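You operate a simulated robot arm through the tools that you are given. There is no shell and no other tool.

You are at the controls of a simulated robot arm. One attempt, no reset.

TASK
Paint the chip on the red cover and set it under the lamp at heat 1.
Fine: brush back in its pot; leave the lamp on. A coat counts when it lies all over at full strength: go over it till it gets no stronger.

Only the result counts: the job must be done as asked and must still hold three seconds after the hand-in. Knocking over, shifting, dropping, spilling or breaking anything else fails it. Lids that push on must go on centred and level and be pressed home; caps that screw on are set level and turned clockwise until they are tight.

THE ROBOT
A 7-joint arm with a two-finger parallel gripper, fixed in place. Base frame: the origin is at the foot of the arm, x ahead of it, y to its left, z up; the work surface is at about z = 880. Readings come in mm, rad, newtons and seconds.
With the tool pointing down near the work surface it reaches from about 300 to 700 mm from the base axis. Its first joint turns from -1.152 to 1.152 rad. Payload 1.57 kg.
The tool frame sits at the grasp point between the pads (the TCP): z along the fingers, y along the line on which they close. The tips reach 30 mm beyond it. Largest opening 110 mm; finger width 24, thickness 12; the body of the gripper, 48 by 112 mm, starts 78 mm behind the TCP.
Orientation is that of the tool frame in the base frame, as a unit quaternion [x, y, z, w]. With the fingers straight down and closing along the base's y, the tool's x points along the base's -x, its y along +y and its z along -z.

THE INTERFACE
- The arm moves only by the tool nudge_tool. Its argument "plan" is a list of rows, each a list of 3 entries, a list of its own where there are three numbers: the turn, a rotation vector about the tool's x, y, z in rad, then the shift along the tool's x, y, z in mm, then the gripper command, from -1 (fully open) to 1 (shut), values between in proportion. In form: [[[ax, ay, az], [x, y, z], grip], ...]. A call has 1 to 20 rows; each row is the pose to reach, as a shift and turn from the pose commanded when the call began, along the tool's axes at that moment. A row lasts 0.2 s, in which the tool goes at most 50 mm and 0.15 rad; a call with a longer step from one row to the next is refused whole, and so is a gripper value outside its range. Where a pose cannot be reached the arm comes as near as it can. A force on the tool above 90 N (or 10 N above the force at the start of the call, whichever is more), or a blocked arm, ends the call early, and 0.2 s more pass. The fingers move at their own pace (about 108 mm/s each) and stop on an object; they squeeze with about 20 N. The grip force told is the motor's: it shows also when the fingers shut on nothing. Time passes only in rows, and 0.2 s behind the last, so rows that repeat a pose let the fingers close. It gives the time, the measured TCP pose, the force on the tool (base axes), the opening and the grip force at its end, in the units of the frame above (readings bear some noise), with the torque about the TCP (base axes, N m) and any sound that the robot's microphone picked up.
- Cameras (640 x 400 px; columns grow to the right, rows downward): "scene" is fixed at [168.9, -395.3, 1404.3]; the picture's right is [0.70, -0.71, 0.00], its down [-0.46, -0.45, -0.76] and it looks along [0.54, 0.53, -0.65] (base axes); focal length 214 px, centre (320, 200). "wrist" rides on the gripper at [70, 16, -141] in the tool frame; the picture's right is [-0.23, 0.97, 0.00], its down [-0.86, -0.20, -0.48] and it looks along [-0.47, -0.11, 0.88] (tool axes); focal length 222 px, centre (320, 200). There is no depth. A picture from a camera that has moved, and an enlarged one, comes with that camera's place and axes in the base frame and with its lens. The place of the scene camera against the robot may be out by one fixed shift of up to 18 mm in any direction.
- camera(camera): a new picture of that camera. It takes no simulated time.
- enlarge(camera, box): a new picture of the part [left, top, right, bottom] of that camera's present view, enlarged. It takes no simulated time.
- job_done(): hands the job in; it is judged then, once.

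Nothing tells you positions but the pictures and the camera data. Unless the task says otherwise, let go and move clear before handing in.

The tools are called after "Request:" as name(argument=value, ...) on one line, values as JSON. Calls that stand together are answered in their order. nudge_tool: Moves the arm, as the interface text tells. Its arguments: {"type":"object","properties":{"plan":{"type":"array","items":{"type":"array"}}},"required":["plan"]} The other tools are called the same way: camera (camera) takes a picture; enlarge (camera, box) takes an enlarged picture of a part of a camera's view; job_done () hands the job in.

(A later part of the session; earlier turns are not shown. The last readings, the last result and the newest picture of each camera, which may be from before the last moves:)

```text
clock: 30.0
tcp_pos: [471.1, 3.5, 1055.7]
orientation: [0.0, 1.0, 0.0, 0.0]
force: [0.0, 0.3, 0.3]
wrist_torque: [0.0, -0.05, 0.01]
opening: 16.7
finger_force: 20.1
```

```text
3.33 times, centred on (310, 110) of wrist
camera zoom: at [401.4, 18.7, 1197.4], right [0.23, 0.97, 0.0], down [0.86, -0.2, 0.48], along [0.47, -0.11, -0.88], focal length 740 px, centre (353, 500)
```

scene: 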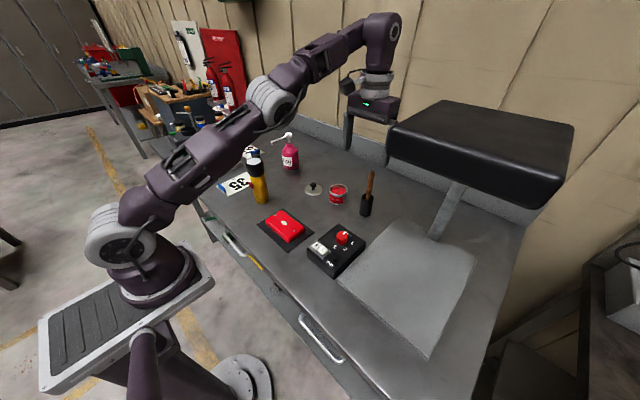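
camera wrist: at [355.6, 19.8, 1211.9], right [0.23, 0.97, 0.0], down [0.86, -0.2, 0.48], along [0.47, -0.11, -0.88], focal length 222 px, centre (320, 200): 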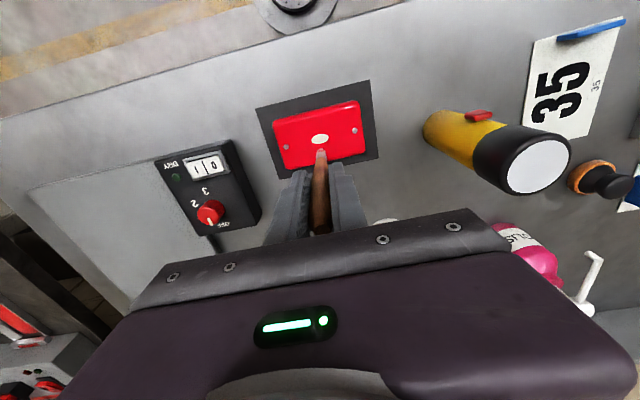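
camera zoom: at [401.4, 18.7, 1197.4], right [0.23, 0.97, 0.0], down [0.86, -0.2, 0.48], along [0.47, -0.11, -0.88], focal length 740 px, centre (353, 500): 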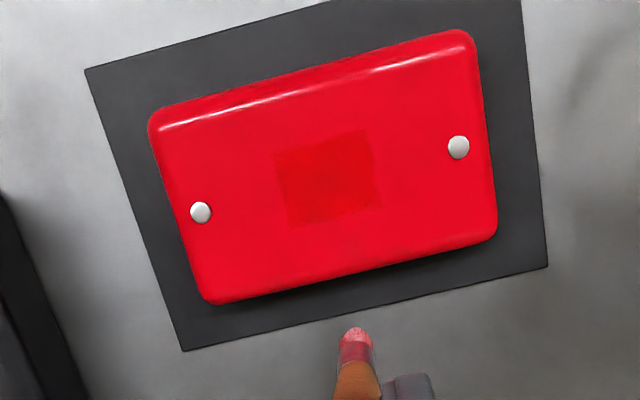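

The patch now looks uniform. I'll go over it once more to be sure it gets no stronger.

Request:
nudge_tool(plan=[[[0, 0, 0], [25, 0, 0], 1], [[0, 0, 0], [50, 0, 0], 1], [[0, 0, 0], [50, 0, 15], 1], [[0, 0, 0], [50, 0, 26], 1], [[0, 0, 0], [50, 0, 30], 1], [[0, 0, 0], [50, 0, 31], 1], [[0, 0, 0], [50, 0, 31], 1]])

```text
clock: 31.6
tcp_pos: [420.5, 2.5, 1026.9]
orientation: [-0.001, 1.0, 0.0, -0.001]
force: [-2.4, 0.5, 10.9]
wrist_torque: [0.08, 0.15, 0.01]
opening: 17.0
finger_force: 19.5
```

Request:
nudge_tool(plan=[[[0, 0, 0], [0, -3, 0], 1], [[0, 0, 0], [0, -6, 0], 1], [[0, 0, 0], [0, -9, 0], 1], [[0, 0, 0], [0, -6, 0], 1], [[0, 0, 0], [0, -3, 0], 1], [[0, 0, 0], [0, 0, 0], 1], [[0, 0, 0], [0, 3, 0], 1], [[0, 0, 0], [0, 6, 0], 1], [[0, 0, 0], [0, 9, 0], 1], [[0, 0, 0], [0, 6, 0], 1], [[0, 0, 0], [0, 3, 0], 1], [[0, 0, 0], [0, 0, 0], 1]])

Request:
nudge_tool(plan=[[[0, 0, 0], [-5, 0, -15], 1], [[0, 0, 0], [-25, 0, -30], 1], [[0, 0, 0], [-50, 0, -30], 1], [[0, 0, 0], [-50, 0, -30], 1]])

Request:
enlarge(camera="scene", box=[260, 200, 310, 245])

Request:
enlarge(camera="wrist", box=[230, 50, 390, 170])

```text
clock: 34.2
tcp_pos: [419.4, 5.2, 1026.1]
orientation: [-0.001, 1.0, 0.001, 0.001]
force: [2.8, 4.4, 7.8]
wrist_torque: [0.55, -0.14, 0.03]
opening: 16.9
finger_force: 20.1
```

```text
clock: 35.2
tcp_pos: [470.9, 5.2, 1057.1]
orientation: [-0.002, 1.0, 0.0, 0.0]
force: [-0.5, -0.6, -1.3]
wrist_torque: [0.0, 0.01, 0.03]
opening: 16.8
finger_force: 20.5
```

```text
8.89 times, centred on (285, 222) of scene
camera zoom: at [168.9, -395.3, 1404.3], right [0.7, -0.71, 0.0], down [-0.46, -0.45, -0.76], along [0.54, 0.53, -0.65], focal length 1906 px, centre (631, 0)
```

zoom: 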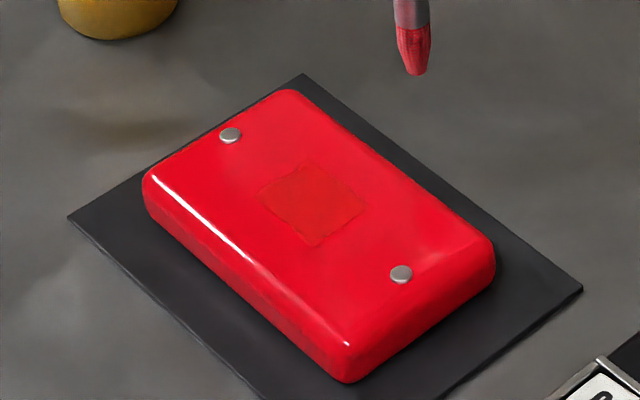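

```text
3.33 times, centred on (310, 110) of wrist
camera zoom: at [401.7, 19.2, 1198.3], right [0.23, 0.97, 0.0], down [0.86, -0.2, 0.48], along [0.47, -0.11, -0.88], focal length 740 px, centre (353, 500)
```

zoom: 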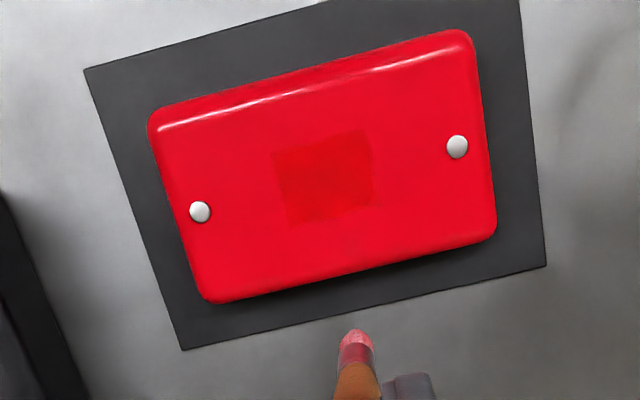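

Request:
enlarge(camera="wrist", box=[285, 75, 335, 115])

Request:
enlarge(camera="scene", box=[277, 216, 293, 228])

```text
10.00 times, centred on (310, 95) of wrist
camera zoom: at [401.7, 19.2, 1198.3], right [0.23, 0.97, 0.0], down [0.86, -0.2, 0.48], along [0.47, -0.11, -0.88], focal length 2221 px, centre (420, 1250)
```

zoom: 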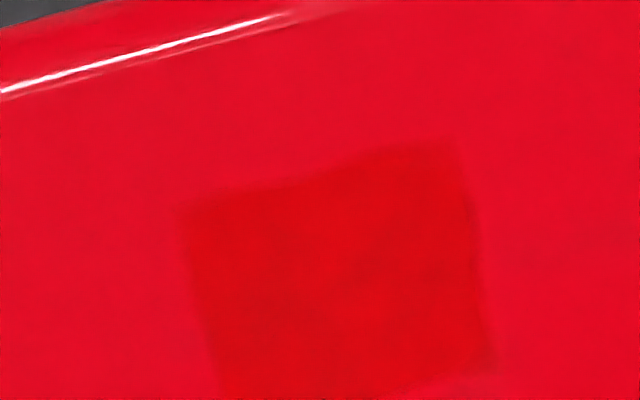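

```text
16.00 times, centred on (285, 222) of scene
camera zoom: at [168.9, -395.3, 1404.3], right [0.7, -0.71, 0.0], down [-0.46, -0.45, -0.76], along [0.54, 0.53, -0.65], focal length 3432 px, centre (880, -152)
```

zoom: 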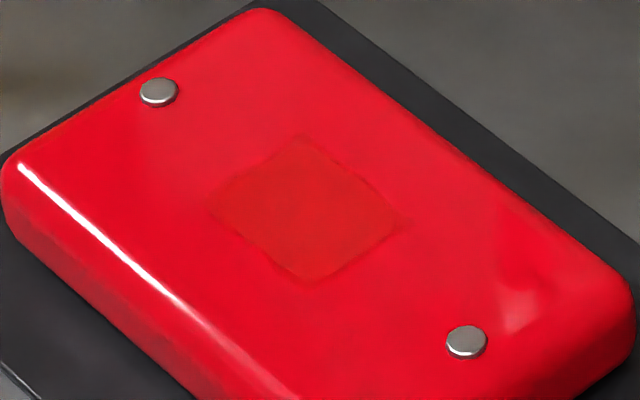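

The coat looks even. One more pass, including the edges, to compare.

Request:
nudge_tool(plan=[[[0, 0, 0], [25, -1, 0], 1], [[0, 0, 0], [50, -1, 0], 1], [[0, 0, 0], [50, -1, 15], 1], [[0, 0, 0], [50, -1, 26], 1], [[0, 0, 0], [50, -1, 30], 1], [[0, 0, 0], [50, -1, 31], 1], [[0, 0, 0], [50, -1, 31.5], 1]])

Request:
nudge_tool(plan=[[[0, 0, 0], [3, -3, 0], 1], [[0, 0, 0], [3, -6, 0], 1], [[0, 0, 0], [3, -9, 0], 1], [[0, 0, 0], [0, -10, 0], 1], [[0, 0, 0], [-4, -8, 0], 1], [[0, 0, 0], [-4, -4, 0], 1], [[0, 0, 0], [-4, 0, 0], 1], [[0, 0, 0], [-4, 4, 0], 1], [[0, 0, 0], [-4, 8, 0], 1], [[0, 0, 0], [0, 10, 0], 1], [[0, 0, 0], [3, 8, 0], 1], [[0, 0, 0], [3, 4, 0], 1], [[0, 0, 0], [3, 0, 0], 1], [[0, 0, 0], [0, 0, 0], 1]])

Request:
nudge_tool(plan=[[[0, 0, 0], [-5, 0, -15], 1], [[0, 0, 0], [-25, 0, -30], 1], [[0, 0, 0], [-50, 0, -30], 1], [[0, 0, 0], [-50, 0, -30], 1]])

Request:
enlarge(camera="scene", box=[260, 200, 310, 245])

Request:
enlarge(camera="wrist", box=[230, 50, 390, 170])

```text
clock: 36.8
tcp_pos: [420.1, 2.9, 1026.2]
orientation: [-0.001, 1.0, 0.0, 0.001]
force: [-2.6, -0.4, 17.1]
wrist_torque: [-0.04, 0.21, -0.03]
opening: 17.0
finger_force: 20.2
```

```text
clock: 39.8
tcp_pos: [419.3, 2.8, 1024.8]
orientation: [0.001, 1.0, 0.0, -0.001]
force: [-1.7, 0.9, 3.0]
wrist_torque: [0.02, 0.15, 0.04]
opening: 17.2
finger_force: 19.9
```

```text
clock: 40.8
tcp_pos: [471.8, 3.7, 1054.4]
orientation: [-0.001, 1.0, 0.0, 0.001]
force: [-0.2, 0.5, -0.2]
wrist_torque: [0.02, -0.01, -0.03]
opening: 17.1
finger_force: 20.0
```

```text
8.89 times, centred on (285, 222) of scene
camera zoom: at [168.9, -395.3, 1404.3], right [0.7, -0.71, 0.0], down [-0.46, -0.45, -0.76], along [0.54, 0.53, -0.65], focal length 1906 px, centre (631, 0)
```

zoom: 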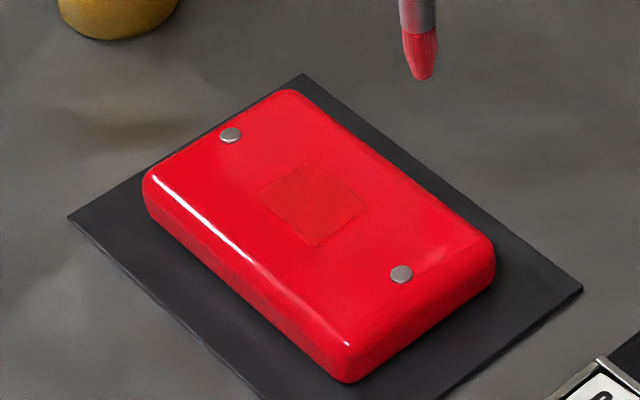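

```text
3.33 times, centred on (310, 110) of wrist
camera zoom: at [402.0, 17.4, 1195.2], right [0.23, 0.97, 0.0], down [0.86, -0.2, 0.48], along [0.47, -0.11, -0.88], focal length 740 px, centre (353, 500)
```

zoom: 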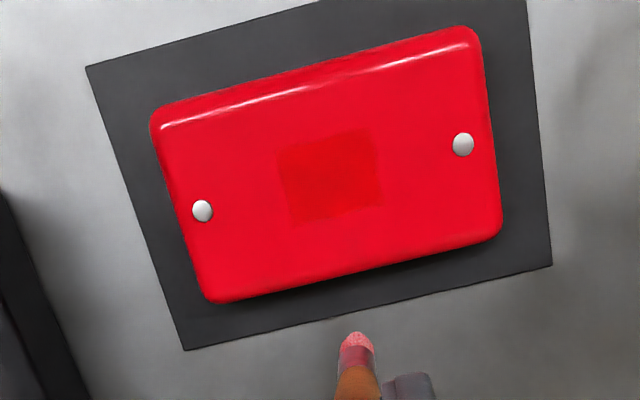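

The coat doesn't change any more, so it's at full strength. Returning the brush to its pot: rise, travel with a gentle lean, and stop with the tip above the pot.

Request:
nudge_tool(plan=[[[0, 0, 0], [0, 0, -20], 1], [[0, 0, 0], [0, 0, -40.6], 1], [[0, -0.02, 0], [-25, -18, -40.6], 1], [[0, -0.04, 0], [-55, -42, -40.6], 1], [[0, -0.07, 0], [-85, -66, -40.6], 1], [[0, -0.1, 0], [-115, -90, -40.6], 1], [[0, -0.12, 0], [-142, -114, -40.6], 1], [[0, -0.14, 0], [-162, -130, -40.6], 1], [[0, -0.14, 0], [-172, -138, -40.6], 1], [[0, -0.14, 0], [-172, -138, -40.6], 1]])

Request:
enlarge(camera="scene", box=[310, 110, 430, 230])

Request:
enlarge(camera="wrist", box=[260, 80, 380, 180])

```text
clock: 43.0
tcp_pos: [644.1, -134.0, 1095.3]
orientation: [-0.001, 0.998, 0.0, 0.07]
force: [-0.4, -0.2, -0.1]
wrist_torque: [0.06, -0.02, -0.02]
opening: 17.0
finger_force: 20.2
```

```text
3.33 times, centred on (370, 170) of scene
camera zoom: at [168.9, -395.3, 1404.3], right [0.7, -0.71, 0.0], down [-0.46, -0.45, -0.76], along [0.54, 0.53, -0.65], focal length 715 px, centre (153, 300)
```

zoom: 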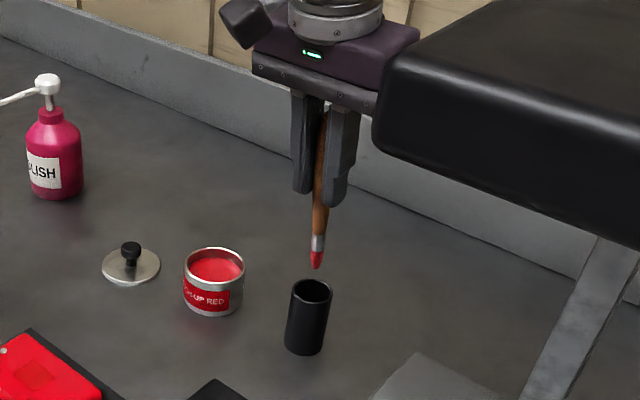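

```text
4.00 times, centred on (320, 130) of wrist
camera zoom: at [554.2, -119.1, 1225.2], right [0.22, 0.97, 0.03], down [0.78, -0.2, 0.59], along [0.58, -0.11, -0.8], focal length 888 px, centre (320, 480)
```

zoom: 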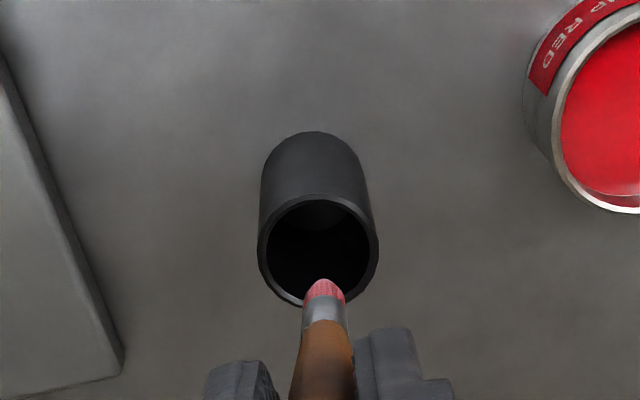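

The tip is within 2 mm of the pot's axis. I'm lowering to the rim first.

Request:
nudge_tool(plan=[[[0, 0, 0], [0.8, -1, 10], 1], [[0, 0, 0], [1.8, -1, 19.8], 1], [[0, 0, 0], [2.7, -1, 26.8], 1], [[0, 0, 0], [2.7, -1, 26.8], 1]])

Request:
enlarge(camera="scene", box=[340, 150, 390, 220])

Request:
enlarge(camera="wrist", box=[260, 80, 380, 180])

```text
clock: 44.0
tcp_pos: [643.5, -134.2, 1068.7]
orientation: [0.0, 0.998, 0.0, 0.07]
force: [0.2, 0.1, 0.1]
wrist_torque: [-0.04, -0.03, -0.01]
opening: 16.9
finger_force: 19.8
```

```text
5.71 times, centred on (365, 185) of scene
camera zoom: at [168.9, -395.3, 1404.3], right [0.7, -0.71, 0.0], down [-0.46, -0.45, -0.76], along [0.54, 0.53, -0.65], focal length 1226 px, centre (63, 286)
```

zoom: 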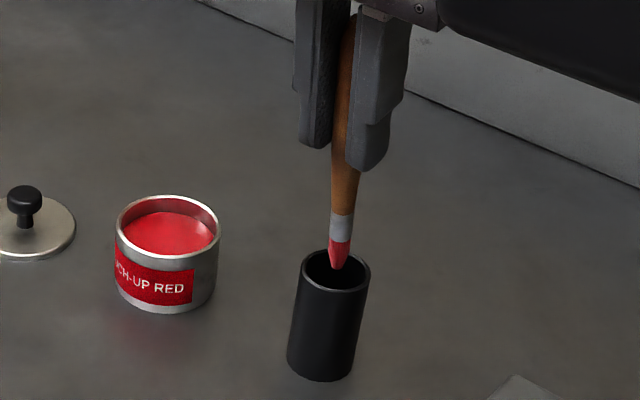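

```text
4.00 times, centred on (320, 130) of wrist
camera zoom: at [555.0, -120.4, 1199.1], right [0.22, 0.97, 0.03], down [0.78, -0.2, 0.59], along [0.58, -0.11, -0.8], focal length 888 px, centre (320, 480)
```

zoom: 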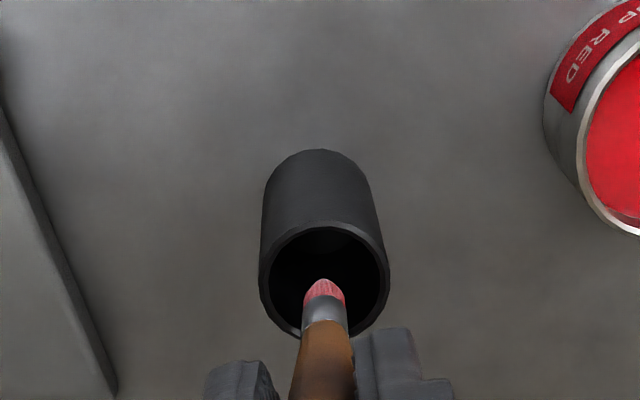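

The bristle end is centred in the mouth. Next I lower it in while bringing it upright.

Request:
nudge_tool(plan=[[[0, 0.01, 0], [-0.4, -1, 8.1], 1], [[0, 0.03, 0], [-1.7, -1, 16.4], 1], [[0, 0.05, 0], [-3.1, -1, 24.7], 1], [[0, 0.07, 0], [-4.2, -1, 32.9], 1], [[0, 0.09, 0], [-5.5, -1, 41.2], 1], [[0, 0.11, 0], [-6.8, -1, 49.4], 1], [[0, 0.125, 0], [-7.7, -1, 55.6], 1], [[0, 0.14, 0], [-8.6, -1, 60.5], 1], [[0, 0.14, 0], [-8.6, -1, 60.5], 1]])

Request:
enlarge(camera="scene", box=[340, 150, 390, 220])

Request:
enlarge(camera="wrist", box=[260, 80, 380, 180])

```text
clock: 46.0
tcp_pos: [660.1, -137.1, 1008.7]
orientation: [0.001, 1.0, 0.0, 0.0]
force: [0.4, -0.2, -0.6]
wrist_torque: [0.02, -0.01, -0.01]
opening: 17.1
finger_force: 20.0
```

```text
5.71 times, centred on (365, 185) of scene
camera zoom: at [168.9, -395.3, 1404.3], right [0.7, -0.71, 0.0], down [-0.46, -0.45, -0.76], along [0.54, 0.53, -0.65], focal length 1226 px, centre (63, 286)
```

zoom: 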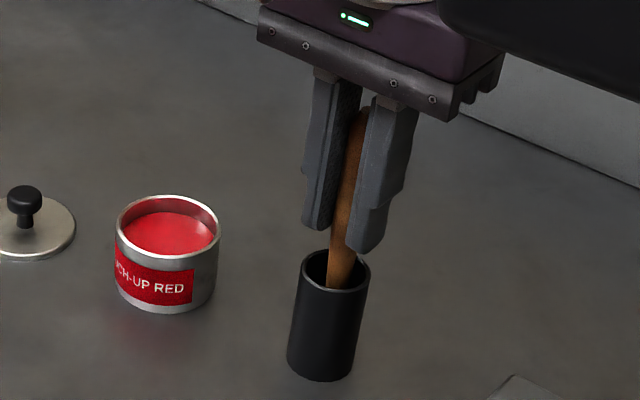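

```text
4.00 times, centred on (320, 130) of wrist
camera zoom: at [590.9, -121.8, 1149.8], right [0.23, 0.97, 0.0], down [0.86, -0.2, 0.48], along [0.47, -0.11, -0.88], focal length 888 px, centre (320, 480)
```

zoom: 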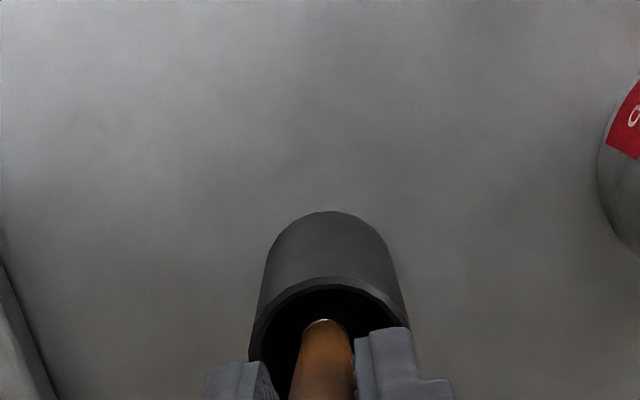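

Good, no force yet. I'm lowering in small steps until the bristle end touches the pot floor.

Request:
nudge_tool(plan=[[[0, 0, 0], [0, 0, 2], 1], [[0, 0, 0], [0, 0, 4], 1], [[0, 0, 0], [0, 0, 5.5], 1], [[0, 0, 0], [0, 0, 5.5], 1]])

```text
clock: 47.0
tcp_pos: [661.2, -137.7, 1003.7]
orientation: [0.0, 1.0, 0.0, -0.001]
force: [-0.3, 0.8, -0.7]
wrist_torque: [-0.03, -0.01, -0.01]
opening: 17.1
finger_force: 20.0
```

Request:
nudge_tool(plan=[[[0, 0, 0], [0, 0, 1.5], 1], [[0, 0, 0], [0, 0, 3], 1], [[0, 0, 0], [0, 0, 3], 1]])

Request:
enlarge(camera="scene", box=[340, 150, 390, 220])

```text
clock: 47.8
tcp_pos: [659.2, -136.6, 1002.0]
orientation: [0.0, 1.0, 0.0, 0.001]
force: [-2.9, 1.4, 11.8]
wrist_torque: [0.08, 0.18, 0.01]
opening: 16.8
finger_force: 20.3
```

```text
5.71 times, centred on (365, 185) of scene
camera zoom: at [168.6, -395.2, 1404.3], right [0.7, -0.71, 0.0], down [-0.46, -0.45, -0.76], along [0.55, 0.53, -0.65], focal length 1226 px, centre (63, 286)
```

zoom: 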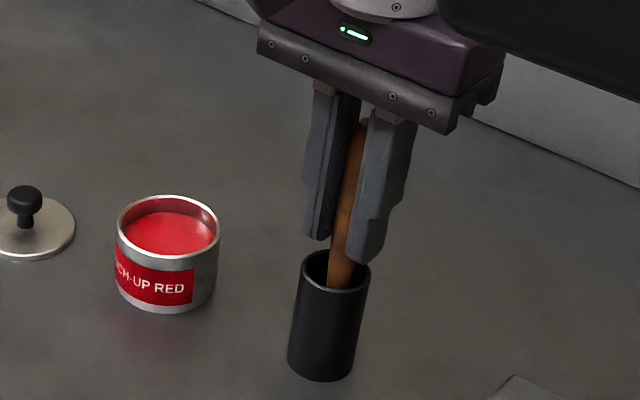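

The brush is resting on the pot floor. I'm easing the pressure and opening gradually.

Request:
nudge_tool(plan=[[[0, 0, 0], [0, 0, -1.2], 1], [[0, 0, 0], [0, 0, -1.2], 0.6], [[0, 0, 0], [0, 0, -1.2], 0.5], [[0, 0, 0], [0, 0, -1.2], 0.4], [[0, 0, 0], [0, 0, -1.2], 0.1], [[0, 0, 0], [0, 0, -1.2], -0.3], [[0, 0, 0], [0, 0, -1.2], -1], [[0, 0, 0], [0, 0, -1.2], -1]])

Request:
enlarge(camera="scene", box=[330, 130, 410, 220])

Request:
camera(camera="wrist")

```text
clock: 49.6
tcp_pos: [659.5, -137.8, 1001.2]
orientation: [-0.001, 1.0, 0.0, 0.0]
force: [-0.2, 0.4, -0.3]
wrist_torque: [-0.02, -0.02, 0.02]
opening: 110.1
finger_force: 0.0
```

```text
4.44 times, centred on (370, 175) of scene
camera zoom: at [168.9, -395.3, 1404.3], right [0.7, -0.71, 0.0], down [-0.46, -0.45, -0.76], along [0.54, 0.53, -0.65], focal length 953 px, centre (98, 311)
```

zoom: 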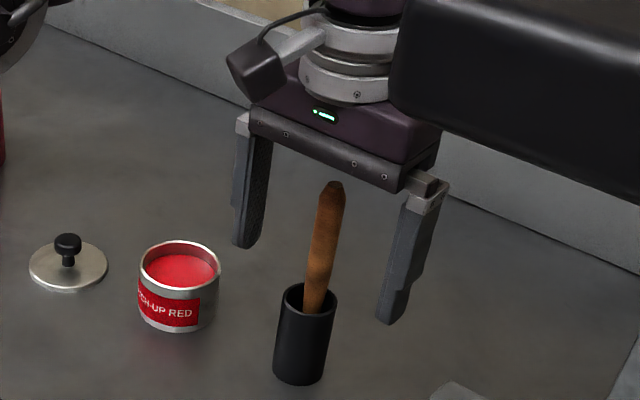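

```text
taken
camera wrist: at [590.6, -122.7, 1143.0], right [0.23, 0.97, 0.0], down [0.86, -0.2, 0.48], along [0.47, -0.11, -0.88], focal length 222 px, centre (320, 200)
```

wrist: 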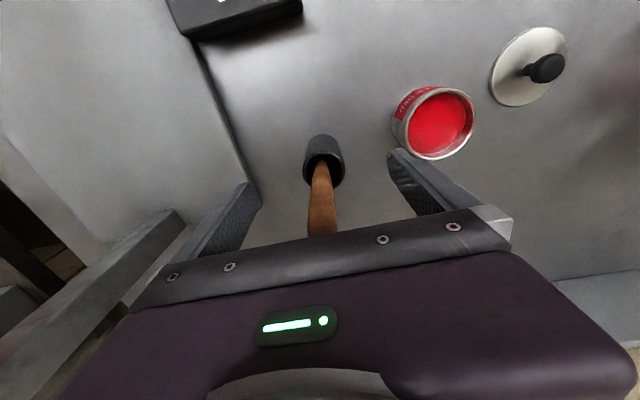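

The brush stands free in its pot. I'm backing straight out and rising, then looking at the lamp and control box.

Request:
nudge_tool(plan=[[[0, 0, 0], [10, 0, 0], -1], [[0, 0, 0], [30, 0, 0], -1], [[0, 0, 0], [60, 0, 0], -1], [[0, 0, 0], [95, 0, -20], -1], [[0, 0, 0], [130, 10, -50], -1], [[0, 0, 0], [165, 10, -90], -1], [[0, 0, 0], [200, 0, -130], -1], [[0, 0, 0], [200, 0, -130], -1]])

Request:
camera(camera="wrist")

Request:
camera(camera="scene")

```text
refused: row 6 steps farther than a row can; nothing moved
```

```text
taken
camera wrist: at [590.6, -122.7, 1143.0], right [0.23, 0.97, 0.0], down [0.86, -0.2, 0.48], along [0.47, -0.11, -0.88], focal length 222 px, centre (320, 200)
```

wrist: 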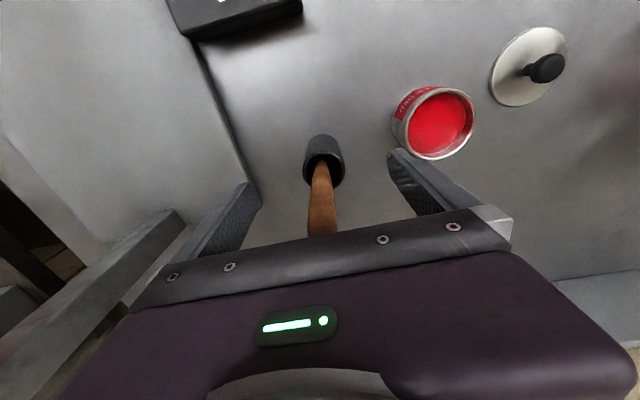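

```text
taken
```

scene: 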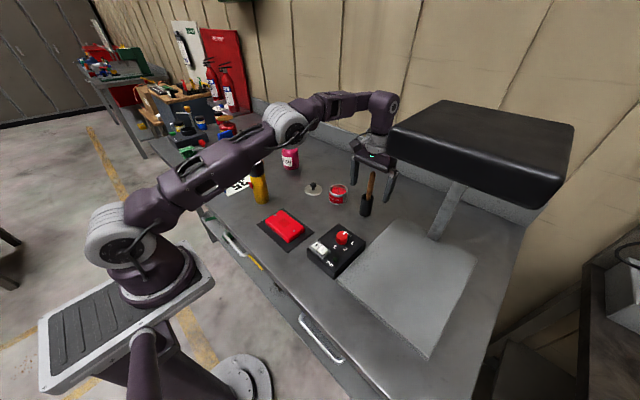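

One step was too long and nothing moved; I'm resending the retreat with shorter steps.

Request:
nudge_tool(plan=[[[0, 0, 0], [10, 0, 0], -1], [[0, 0, 0], [30, 0, 0], -1], [[0, 0, 0], [60, 0, 0], -1], [[0, 0, 0], [95, 0, -20], -1], [[0, 0, 0], [130, 0, -45], -1], [[0, 0, 0], [160, 0, -80], -1], [[0, 0, 0], [180, 0, -120], -1], [[0, 0, 0], [200, 0, -150], -1], [[0, 0, 0], [200, 0, -150], -1]])

Request:
camera(camera="wrist")

Request:
camera(camera="scene")

```text
clock: 51.6
tcp_pos: [461.6, -135.8, 1152.1]
orientation: [0.0, 1.0, 0.0, 0.0]
force: [0.8, -0.7, 0.5]
wrist_torque: [0.01, 0.0, -0.01]
opening: 110.0
finger_force: 0.0
```

```text
taken
camera wrist: at [392.2, -121.5, 1292.0], right [0.23, 0.97, 0.0], down [0.86, -0.2, 0.48], along [0.47, -0.11, -0.88], focal length 222 px, centre (320, 200)
```

wrist: 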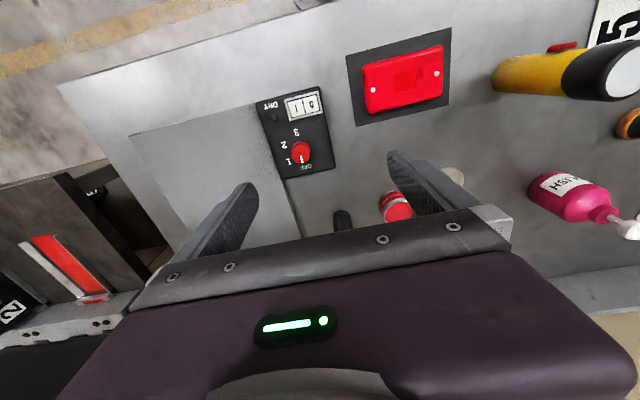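

```text
taken
```

scene: 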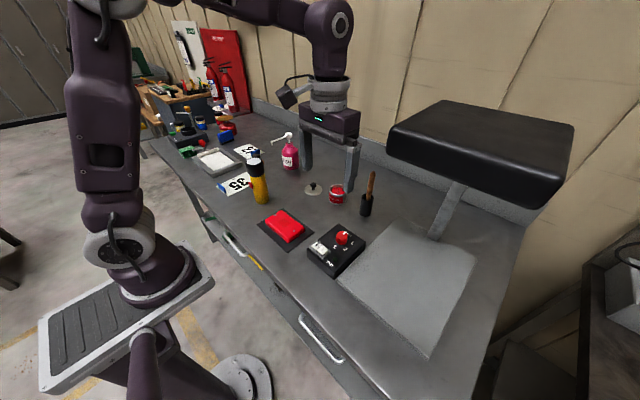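

I need the lamp's real geometry. I'm going higher and turning the wrist camera toward it.

Request:
nudge_tool(plan=[[[0, 0, 0.1], [15, 15, -20], -1], [[0, 0, 0.2], [30, 30, -40], -1], [[0, 0, 0.3], [45, 45, -60], -1], [[0, 0, 0.4], [60, 60, -80], -1], [[0, 0, 0.5], [60, 60, -100], -1], [[0, 0, 0.6], [60, 60, -100], -1], [[0, 0, 0.6], [60, 60, -100], -1]])

Request:
camera(camera="wrist")

```text
clock: 53.2
tcp_pos: [401.0, -77.0, 1252.5]
orientation: [0.296, 0.955, 0.0, 0.0]
force: [0.0, 0.3, -0.1]
wrist_torque: [0.01, 0.0, 0.02]
opening: 110.0
finger_force: 0.0
```

```text
taken
camera wrist: at [352.8, -25.4, 1393.0], right [0.74, 0.68, 0.0], down [0.59, -0.65, 0.48], along [0.32, -0.35, -0.88], focal length 222 px, centre (320, 200)
```

wrist: 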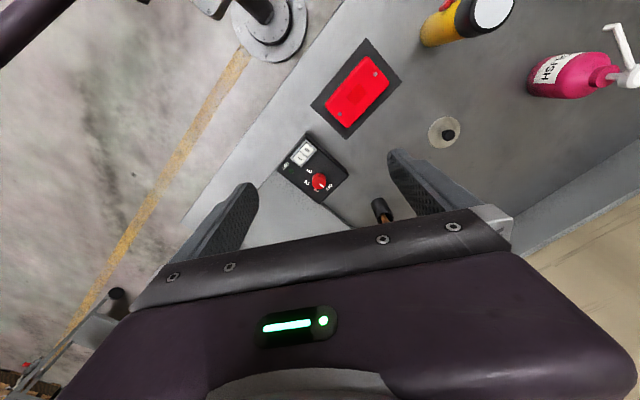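

The gripper hides the lower half of the picture, so I'll yaw back and view the lamp head at the left edge from two positions to triangulate it.

Request:
nudge_tool(plan=[[[0, 0, -0.1], [0, 0, 0], -1], [[0, 0, -0.2], [0, 0, 0], -1], [[0, 0, -0.3], [0, 0, 0], -1], [[0, 0, -0.4], [0, 0, 0], -1], [[0, 0, -0.5], [0, 0, 0], -1], [[0, 0, -0.6], [0, 0, 0], -1], [[0, 0, -0.6], [0, 0, 0], -1]])

Request:
camera(camera="wrist")

Request:
nudge_tool(plan=[[[0, 0, 0], [0, 40, 0], -1], [[0, 0, 0], [0, 80, 0], -1], [[0, 0, 0], [0, 120, 0], -1], [[0, 0, 0], [0, 150, 0], -1], [[0, 0, 0], [0, 150, 0], -1]])

Request:
camera(camera="wrist")

```text
clock: 54.8
tcp_pos: [400.5, -77.3, 1251.1]
orientation: [-0.001, 1.0, 0.0, 0.0]
force: [0.9, -0.6, -0.2]
wrist_torque: [0.0, 0.0, 0.0]
opening: 110.1
finger_force: 0.0
```

```text
taken
camera wrist: at [331.0, -63.1, 1393.0], right [0.23, 0.97, 0.0], down [0.86, -0.2, 0.48], along [0.47, -0.11, -0.88], focal length 222 px, centre (320, 200)
```

wrist: 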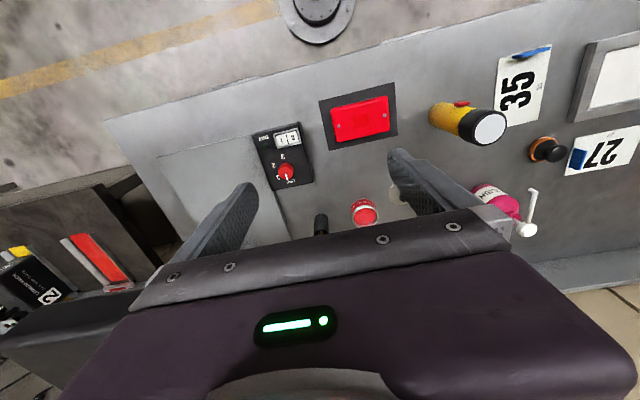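

```text
clock: 56.0
tcp_pos: [402.9, 72.3, 1252.9]
orientation: [0.0, 1.0, 0.0, 0.001]
force: [0.3, 0.0, -0.9]
wrist_torque: [0.0, -0.03, -0.01]
opening: 109.9
finger_force: 0.1
```

```text
taken
camera wrist: at [333.1, 86.8, 1393.9], right [0.23, 0.97, 0.0], down [0.86, -0.2, 0.48], along [0.47, -0.11, -0.88], focal length 222 px, centre (320, 200)
```

wrist: 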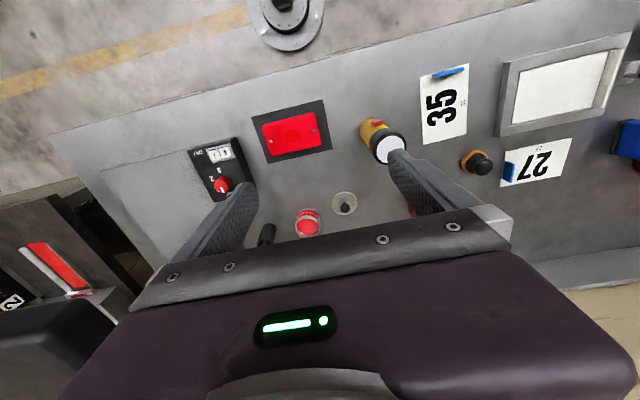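

Request:
enlarge(camera="wrist", box=[0, 240, 160, 400])

Request:
enlarge(camera="scene", box=[370, 80, 590, 280])

```text
2.50 times, centred on (80, 320) of wrist
camera zoom: at [333.1, 86.8, 1393.9], right [0.23, 0.97, 0.0], down [0.86, -0.2, 0.48], along [0.47, -0.11, -0.88], focal length 555 px, centre (920, -100)
```

zoom: 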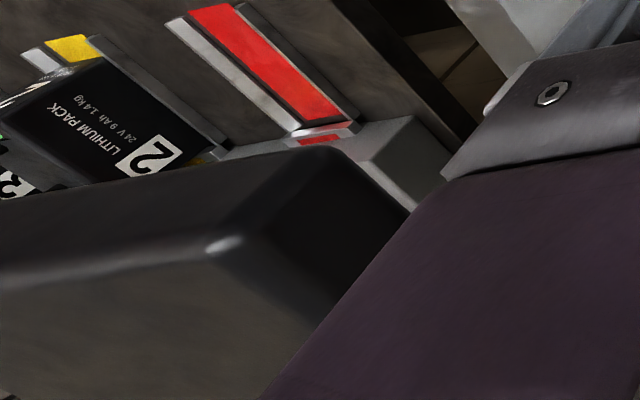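

```text
2.00 times, centred on (480, 180) of scene
camera zoom: at [168.9, -395.3, 1404.3], right [0.7, -0.71, 0.0], down [-0.46, -0.45, -0.76], along [0.54, 0.53, -0.65], focal length 429 px, centre (0, 240)
```

zoom: 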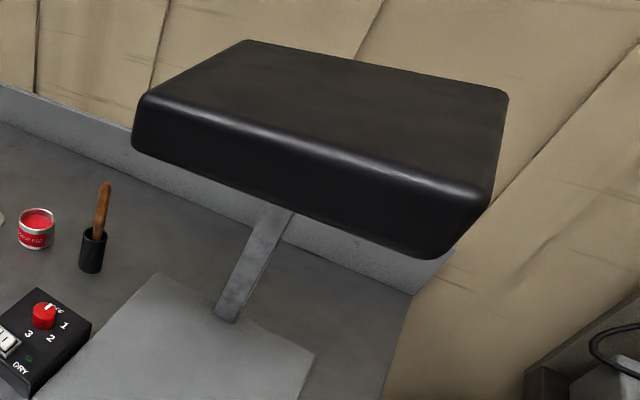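

The lamp head spans about x 500–722, y −463…−248, with its underside near z 1215. The dial is at about (489, −178) and turns clockwise 60° from OFF to 1. The rocker's I side is at about (424, −171). I'll set the dial first, so I'm moving above it.

Request:
nudge_tool(plan=[[[0, 0, 0], [-10, -30, 0], -1], [[0, 0, 0], [-25, -70, 10], -1], [[0, 0, 0], [-40, -110, 20], -1], [[0, 0, 0], [-55, -150, 30], -1], [[0, 0, 0], [-70, -190, 50], -1], [[0, 0, 0], [-80, -225, 75], -1], [[0, 0, 0], [-86.5, -250, 110], -1], [[0, 0, 0], [-86.5, -250, 155], -1], [[0, 0, 0], [-86.5, -250, 200], -1], [[0, 0, 0], [-86.5, -250, 230], -1], [[0, 0, 0], [-86.5, -250, 230], -1]])

Request:
camera(camera="wrist")

Request:
camera(camera="scene")

Request:
enlarge(camera="wrist", box=[240, 60, 400, 200])

```text
clock: 58.4
tcp_pos: [487.1, -176.8, 1019.9]
orientation: [0.0, 1.0, 0.0, -0.001]
force: [0.4, -0.2, 1.0]
wrist_torque: [-0.02, 0.04, -0.02]
opening: 110.0
finger_force: 0.0
```

```text
taken
camera wrist: at [417.3, -161.9, 1160.5], right [0.23, 0.97, 0.0], down [0.86, -0.2, 0.48], along [0.47, -0.11, -0.88], focal length 222 px, centre (320, 200)
```

wrist: 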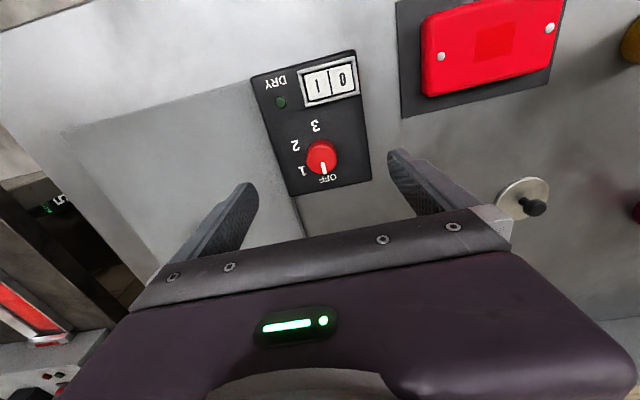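

```text
taken
```

scene: 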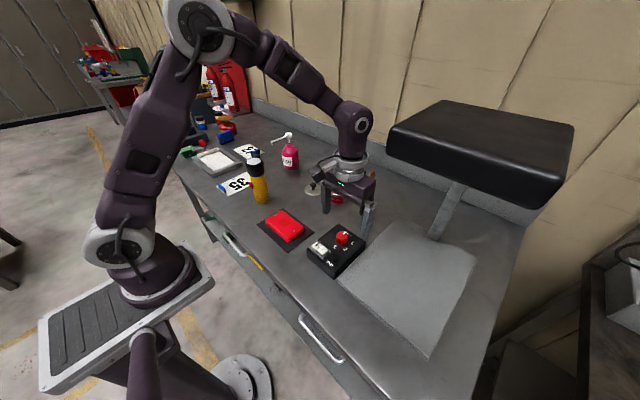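

```text
2.86 times, centred on (320, 130) of wrist
camera zoom: at [417.3, -161.9, 1160.5], right [0.23, 0.97, 0.0], down [0.86, -0.2, 0.48], along [0.47, -0.11, -0.88], focal length 635 px, centre (320, 400)
```

zoom: 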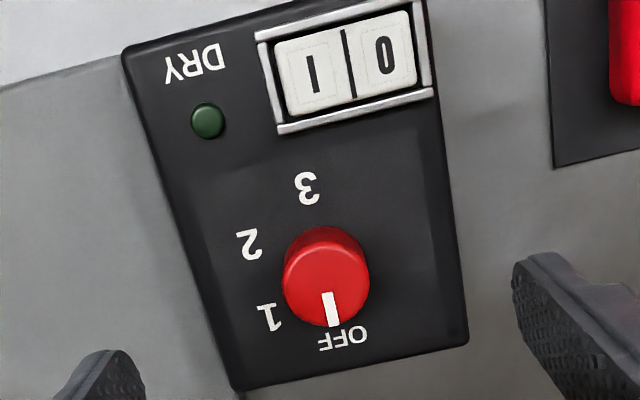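

Refined: dial axis at (488.5, −176), box top about z 921, dial top about z 940. I'm lowering around the dial.

Request:
nudge_tool(plan=[[[0, 0, 0], [-1.4, 0.8, 20], -1], [[0, 0, 0], [-1.4, 0.8, 40], -1], [[0, 0, 0], [-1.4, 0.8, 55], -1], [[0, 0, 0], [-1.4, 0.8, 62], -1], [[0, 0, 0], [-1.4, 0.8, 62], -1]])

Request:
camera(camera="wrist")

Request:
enlarge(camera="scene", box=[300, 80, 420, 290])

```text
clock: 59.6
tcp_pos: [488.3, -175.9, 960.3]
orientation: [-0.002, 1.0, 0.0, 0.0]
force: [-1.1, 0.8, -0.4]
wrist_torque: [0.0, -0.04, -0.02]
opening: 110.2
finger_force: 0.0
```

```text
taken
camera wrist: at [418.7, -161.8, 1100.6], right [0.23, 0.97, 0.0], down [0.86, -0.2, 0.48], along [0.47, -0.11, -0.88], focal length 222 px, centre (320, 200)
```

wrist: 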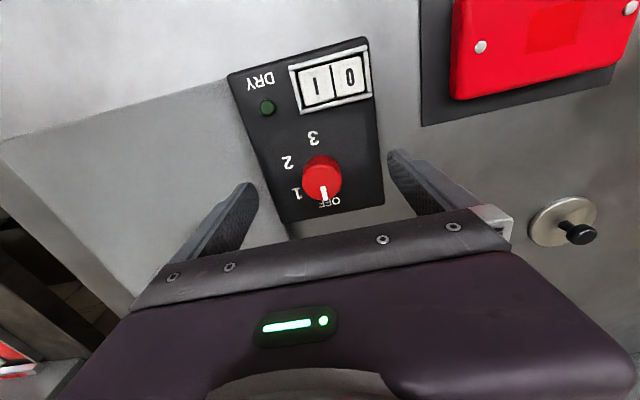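

```text
1.90 times, centred on (360, 185) of scene
camera zoom: at [168.9, -395.3, 1404.3], right [0.7, -0.71, 0.0], down [-0.46, -0.45, -0.76], along [0.54, 0.53, -0.65], focal length 408 px, centre (244, 229)
```

zoom: 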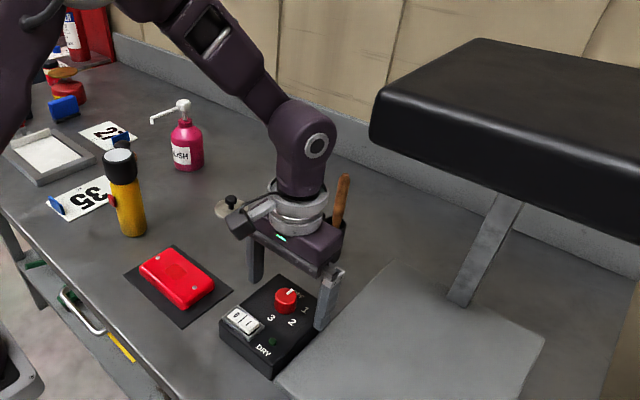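

Request:
enlarge(camera="wrist", box=[260, 120, 380, 220])

Request:
enlarge(camera="scene", box=[305, 200, 375, 280])

```text
4.00 times, centred on (320, 170) of wrist
camera zoom: at [418.7, -161.8, 1100.6], right [0.23, 0.97, 0.0], down [0.86, -0.2, 0.48], along [0.47, -0.11, -0.88], focal length 888 px, centre (320, 320)
```

zoom: 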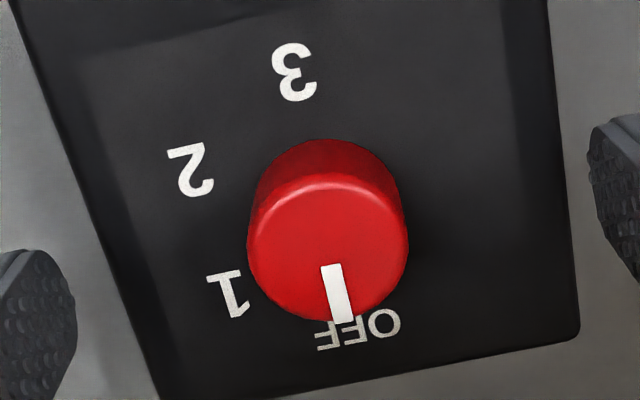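

```text
5.00 times, centred on (340, 240) of scene
camera zoom: at [168.9, -395.3, 1404.3], right [0.7, -0.71, 0.0], down [-0.46, -0.45, -0.76], along [0.54, 0.53, -0.65], focal length 1072 px, centre (220, 0)
```

zoom: 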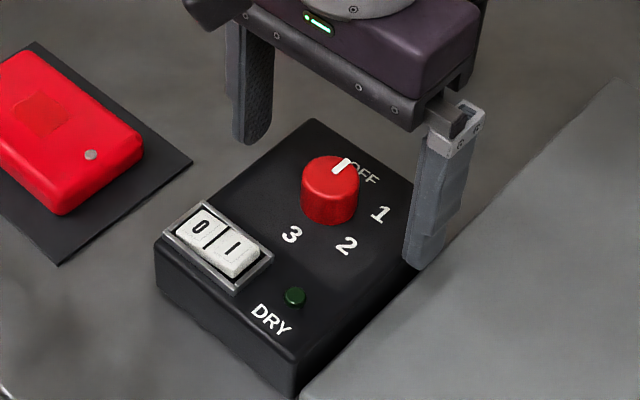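

Aligned. I'm lowering 3 mm and closing on the dial.

Request:
nudge_tool(plan=[[[0, 0, 0], [-0.7, -0.4, 3], -1], [[0, 0, 0], [-0.7, -0.4, 3], 0], [[0, 0, 0], [-0.7, -0.4, 3], 0.4], [[0, 0, 0], [-0.7, -0.4, 3], 1], [[0, 0, 0], [-0.7, -0.4, 3], 1], [[0, 0, 0], [-0.7, -0.4, 3], 1]])

Request:
enlarge(camera="wrist", box=[260, 120, 380, 220])

```text
clock: 61.0
tcp_pos: [488.7, -175.8, 957.6]
orientation: [0.0, 1.0, 0.0, -0.001]
force: [0.2, 23.4, 4.1]
wrist_torque: [0.81, 0.04, -0.02]
opening: 31.1
finger_force: 39.2
```

```text
4.00 times, centred on (320, 170) of wrist
camera zoom: at [419.9, -160.7, 1098.2], right [0.23, 0.97, 0.0], down [0.86, -0.2, 0.48], along [0.47, -0.11, -0.88], focal length 888 px, centre (320, 320)
```

zoom: 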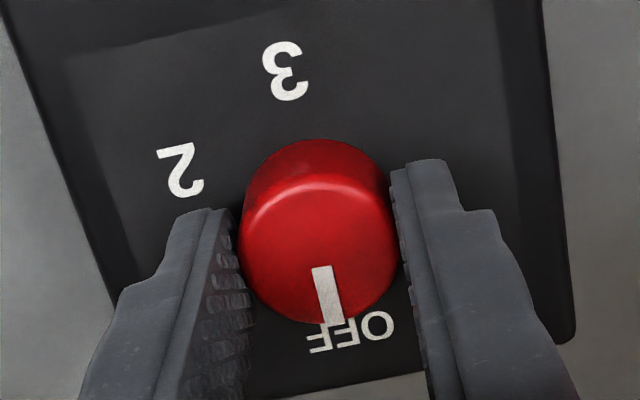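

The dial pushes sideways with 23 N, so my centring is off in y. I'm correcting by +1 mm.

Request:
nudge_tool(plan=[[[0, 0, 0], [0, 0.5, 0], 1], [[0, 0, 0], [0, 1, 0], 1], [[0, 0, 0], [0, 1, 0], 1]])

```text
clock: 61.8
tcp_pos: [489.3, -175.0, 957.1]
orientation: [-0.001, 1.0, -0.001, 0.0]
force: [-3.2, 28.4, 12.8]
wrist_torque: [0.92, 0.52, -0.04]
opening: 31.1
finger_force: 39.5
```

Request:
nudge_tool(plan=[[[0, 0, 0], [0, 0.8, 0], 1], [[0, 0, 0], [0, 1.5, 0], 1], [[0, 0, 0], [0, 1.5, 0], 1]])

Request:
enlarge(camera="wrist", box=[260, 120, 380, 220])

```text
clock: 62.6
tcp_pos: [489.8, -174.2, 957.3]
orientation: [0.0, 1.0, -0.001, 0.001]
force: [0.5, 17.0, 5.0]
wrist_torque: [0.38, -0.11, -0.04]
opening: 31.2
finger_force: 40.0
```

```text
4.00 times, centred on (320, 170) of wrist
camera zoom: at [419.7, -160.0, 1098.0], right [0.23, 0.97, 0.0], down [0.85, -0.2, 0.48], along [0.47, -0.11, -0.88], focal length 888 px, centre (320, 320)
```

zoom: 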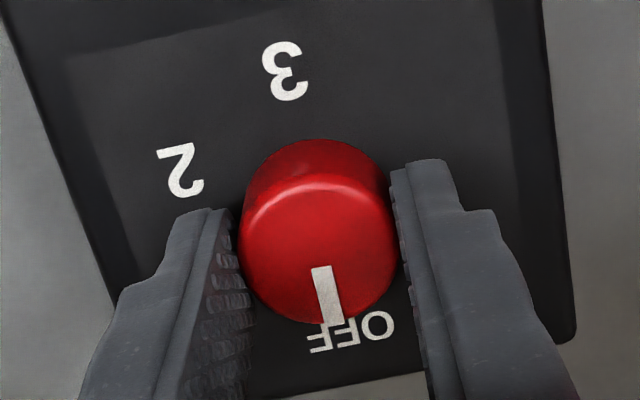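

Request:
nudge_tool(plan=[[[0, 0, 0], [0, 0.7, 0], 1], [[0, 0, 0], [0, 1.3, 0], 1], [[0, 0, 0], [0, 1.3, 0], 1]])

```text
clock: 63.4
tcp_pos: [489.8, -174.6, 957.3]
orientation: [0.0, 1.0, -0.001, 0.0]
force: [2.8, -7.1, -11.1]
wrist_torque: [-0.31, -0.64, -0.03]
opening: 31.0
finger_force: 40.0
```

Centred now. Turning clockwise 60°.

Request:
nudge_tool(plan=[[[0, 0, 0.13], [0, 0, 0], 1], [[0, 0, 0.26], [0, 0, 0], 1], [[0, 0, 0.39], [0, 0, 0], 1], [[0, 0, 0.52], [0, 0, 0], 1], [[0, 0, 0.65], [0, 0, 0], 1], [[0, 0, 0.78], [0, 0, 0], 1], [[0, 0, 0.91], [0, 0, 0], 1], [[0, 0, 1.047], [0, 0, 0], 1], [[0, 0, 1.047], [0, 0, 0], 1]])

Request:
camera(camera="wrist")

Request:
enlarge(camera="scene", box=[305, 200, 375, 280])

```text
clock: 65.4
tcp_pos: [488.1, -174.0, 958.1]
orientation: [0.499, 0.866, -0.001, -0.002]
force: [-19.3, -26.2, 0.7]
wrist_torque: [-0.46, 0.95, -0.01]
opening: 31.0
finger_force: 39.9
```

```text
taken
camera wrist: at [467.8, -106.8, 1098.3], right [0.96, 0.29, 0.0], down [0.26, -0.84, 0.48], along [0.14, -0.46, -0.88], focal length 222 px, centre (320, 200)
```

wrist: 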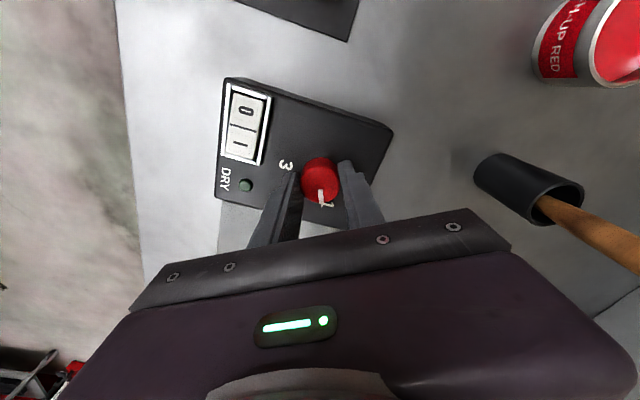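

```text
5.00 times, centred on (340, 240) of scene
camera zoom: at [168.4, -396.0, 1404.1], right [0.7, -0.71, 0.0], down [-0.46, -0.45, -0.76], along [0.55, 0.53, -0.65], focal length 1072 px, centre (220, 0)
```

zoom: 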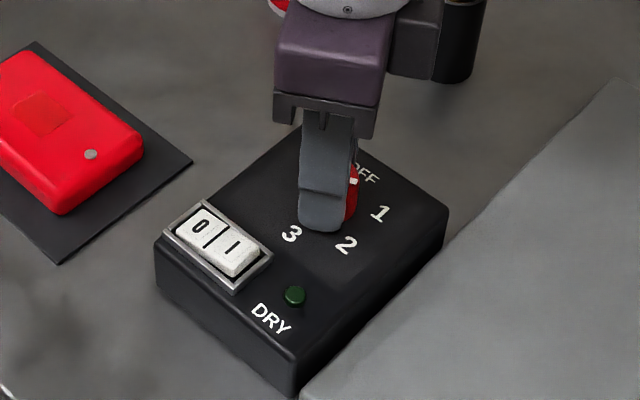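

The dial pointer sits at 1. I'm releasing and rising.

Request:
nudge_tool(plan=[[[0, 0, 0], [0, 0, 0], 0.3], [[0, 0, 0], [0, 0, 0], 0], [[0, 0, 0], [0, 0, 0], 0], [[0, 0, 0], [0, 0, -20], 0], [[0, 0, 0], [0, 0, -50], 0], [[0, 0, 0], [0, 0, -80], 0], [[0, 0, 0], [0, 0, -80], 0]])

Request:
enlarge(camera="wrist", box=[210, 60, 400, 220])

Request:
enlarge(camera="scene", box=[305, 200, 375, 280])

```text
clock: 67.0
tcp_pos: [489.6, -173.0, 1037.7]
orientation: [0.5, 0.866, 0.0, 0.0]
force: [0.5, -0.2, 0.5]
wrist_torque: [0.01, 0.0, 0.02]
opening: 54.7
finger_force: 0.2
```

```text
2.50 times, centred on (305, 140) of wrist
camera zoom: at [468.8, -106.4, 1178.8], right [0.96, 0.29, 0.0], down [0.26, -0.84, 0.48], along [0.14, -0.46, -0.88], focal length 555 px, centre (358, 350)
```

zoom: 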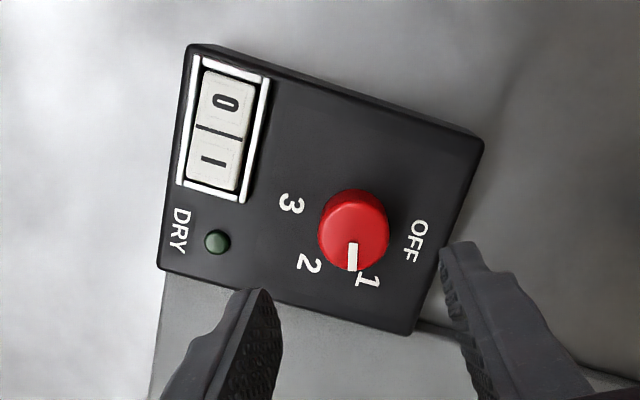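

```text
5.00 times, centred on (340, 240) of scene
camera zoom: at [168.9, -395.3, 1404.3], right [0.7, -0.71, 0.0], down [-0.46, -0.45, -0.76], along [0.54, 0.53, -0.65], focal length 1072 px, centre (220, 0)
```

zoom: 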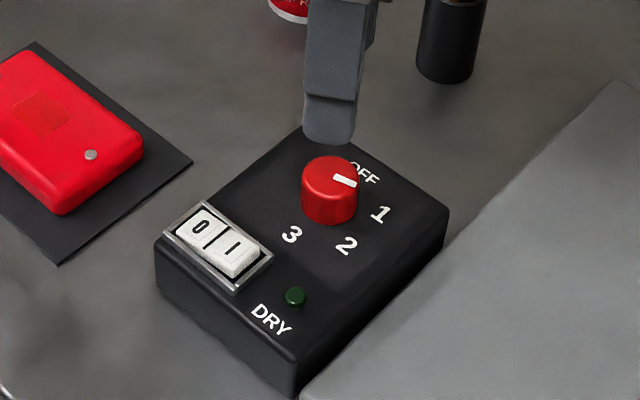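

Request:
enlarge(camera="wrist", box=[290, 110, 340, 150])

Request:
enlarge(camera="scene", box=[328, 222, 360, 246])

```text
10.00 times, centred on (315, 130) of wrist
camera zoom: at [468.8, -106.4, 1178.8], right [0.96, 0.29, 0.0], down [0.26, -0.84, 0.48], along [0.14, -0.46, -0.88], focal length 2221 px, centre (370, 900)
```

zoom: 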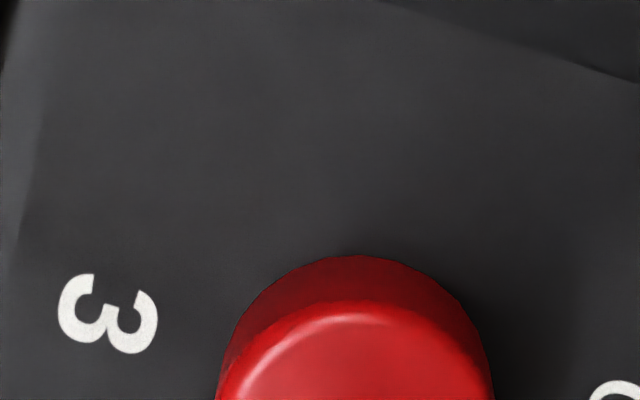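

```text
16.00 times, centred on (344, 234) of scene
camera zoom: at [168.9, -395.3, 1404.3], right [0.7, -0.71, 0.0], down [-0.46, -0.45, -0.76], along [0.54, 0.53, -0.65], focal length 3432 px, centre (-64, -344)
```

zoom: 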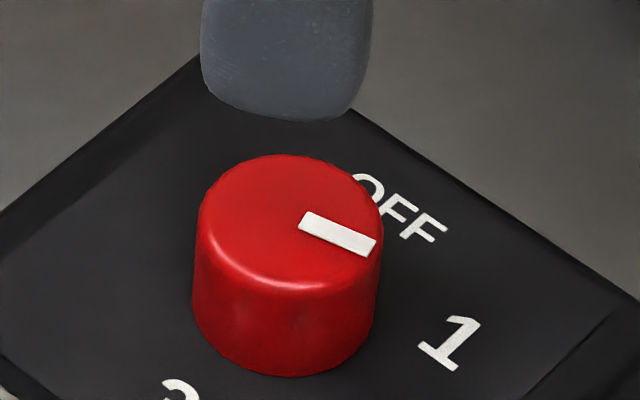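

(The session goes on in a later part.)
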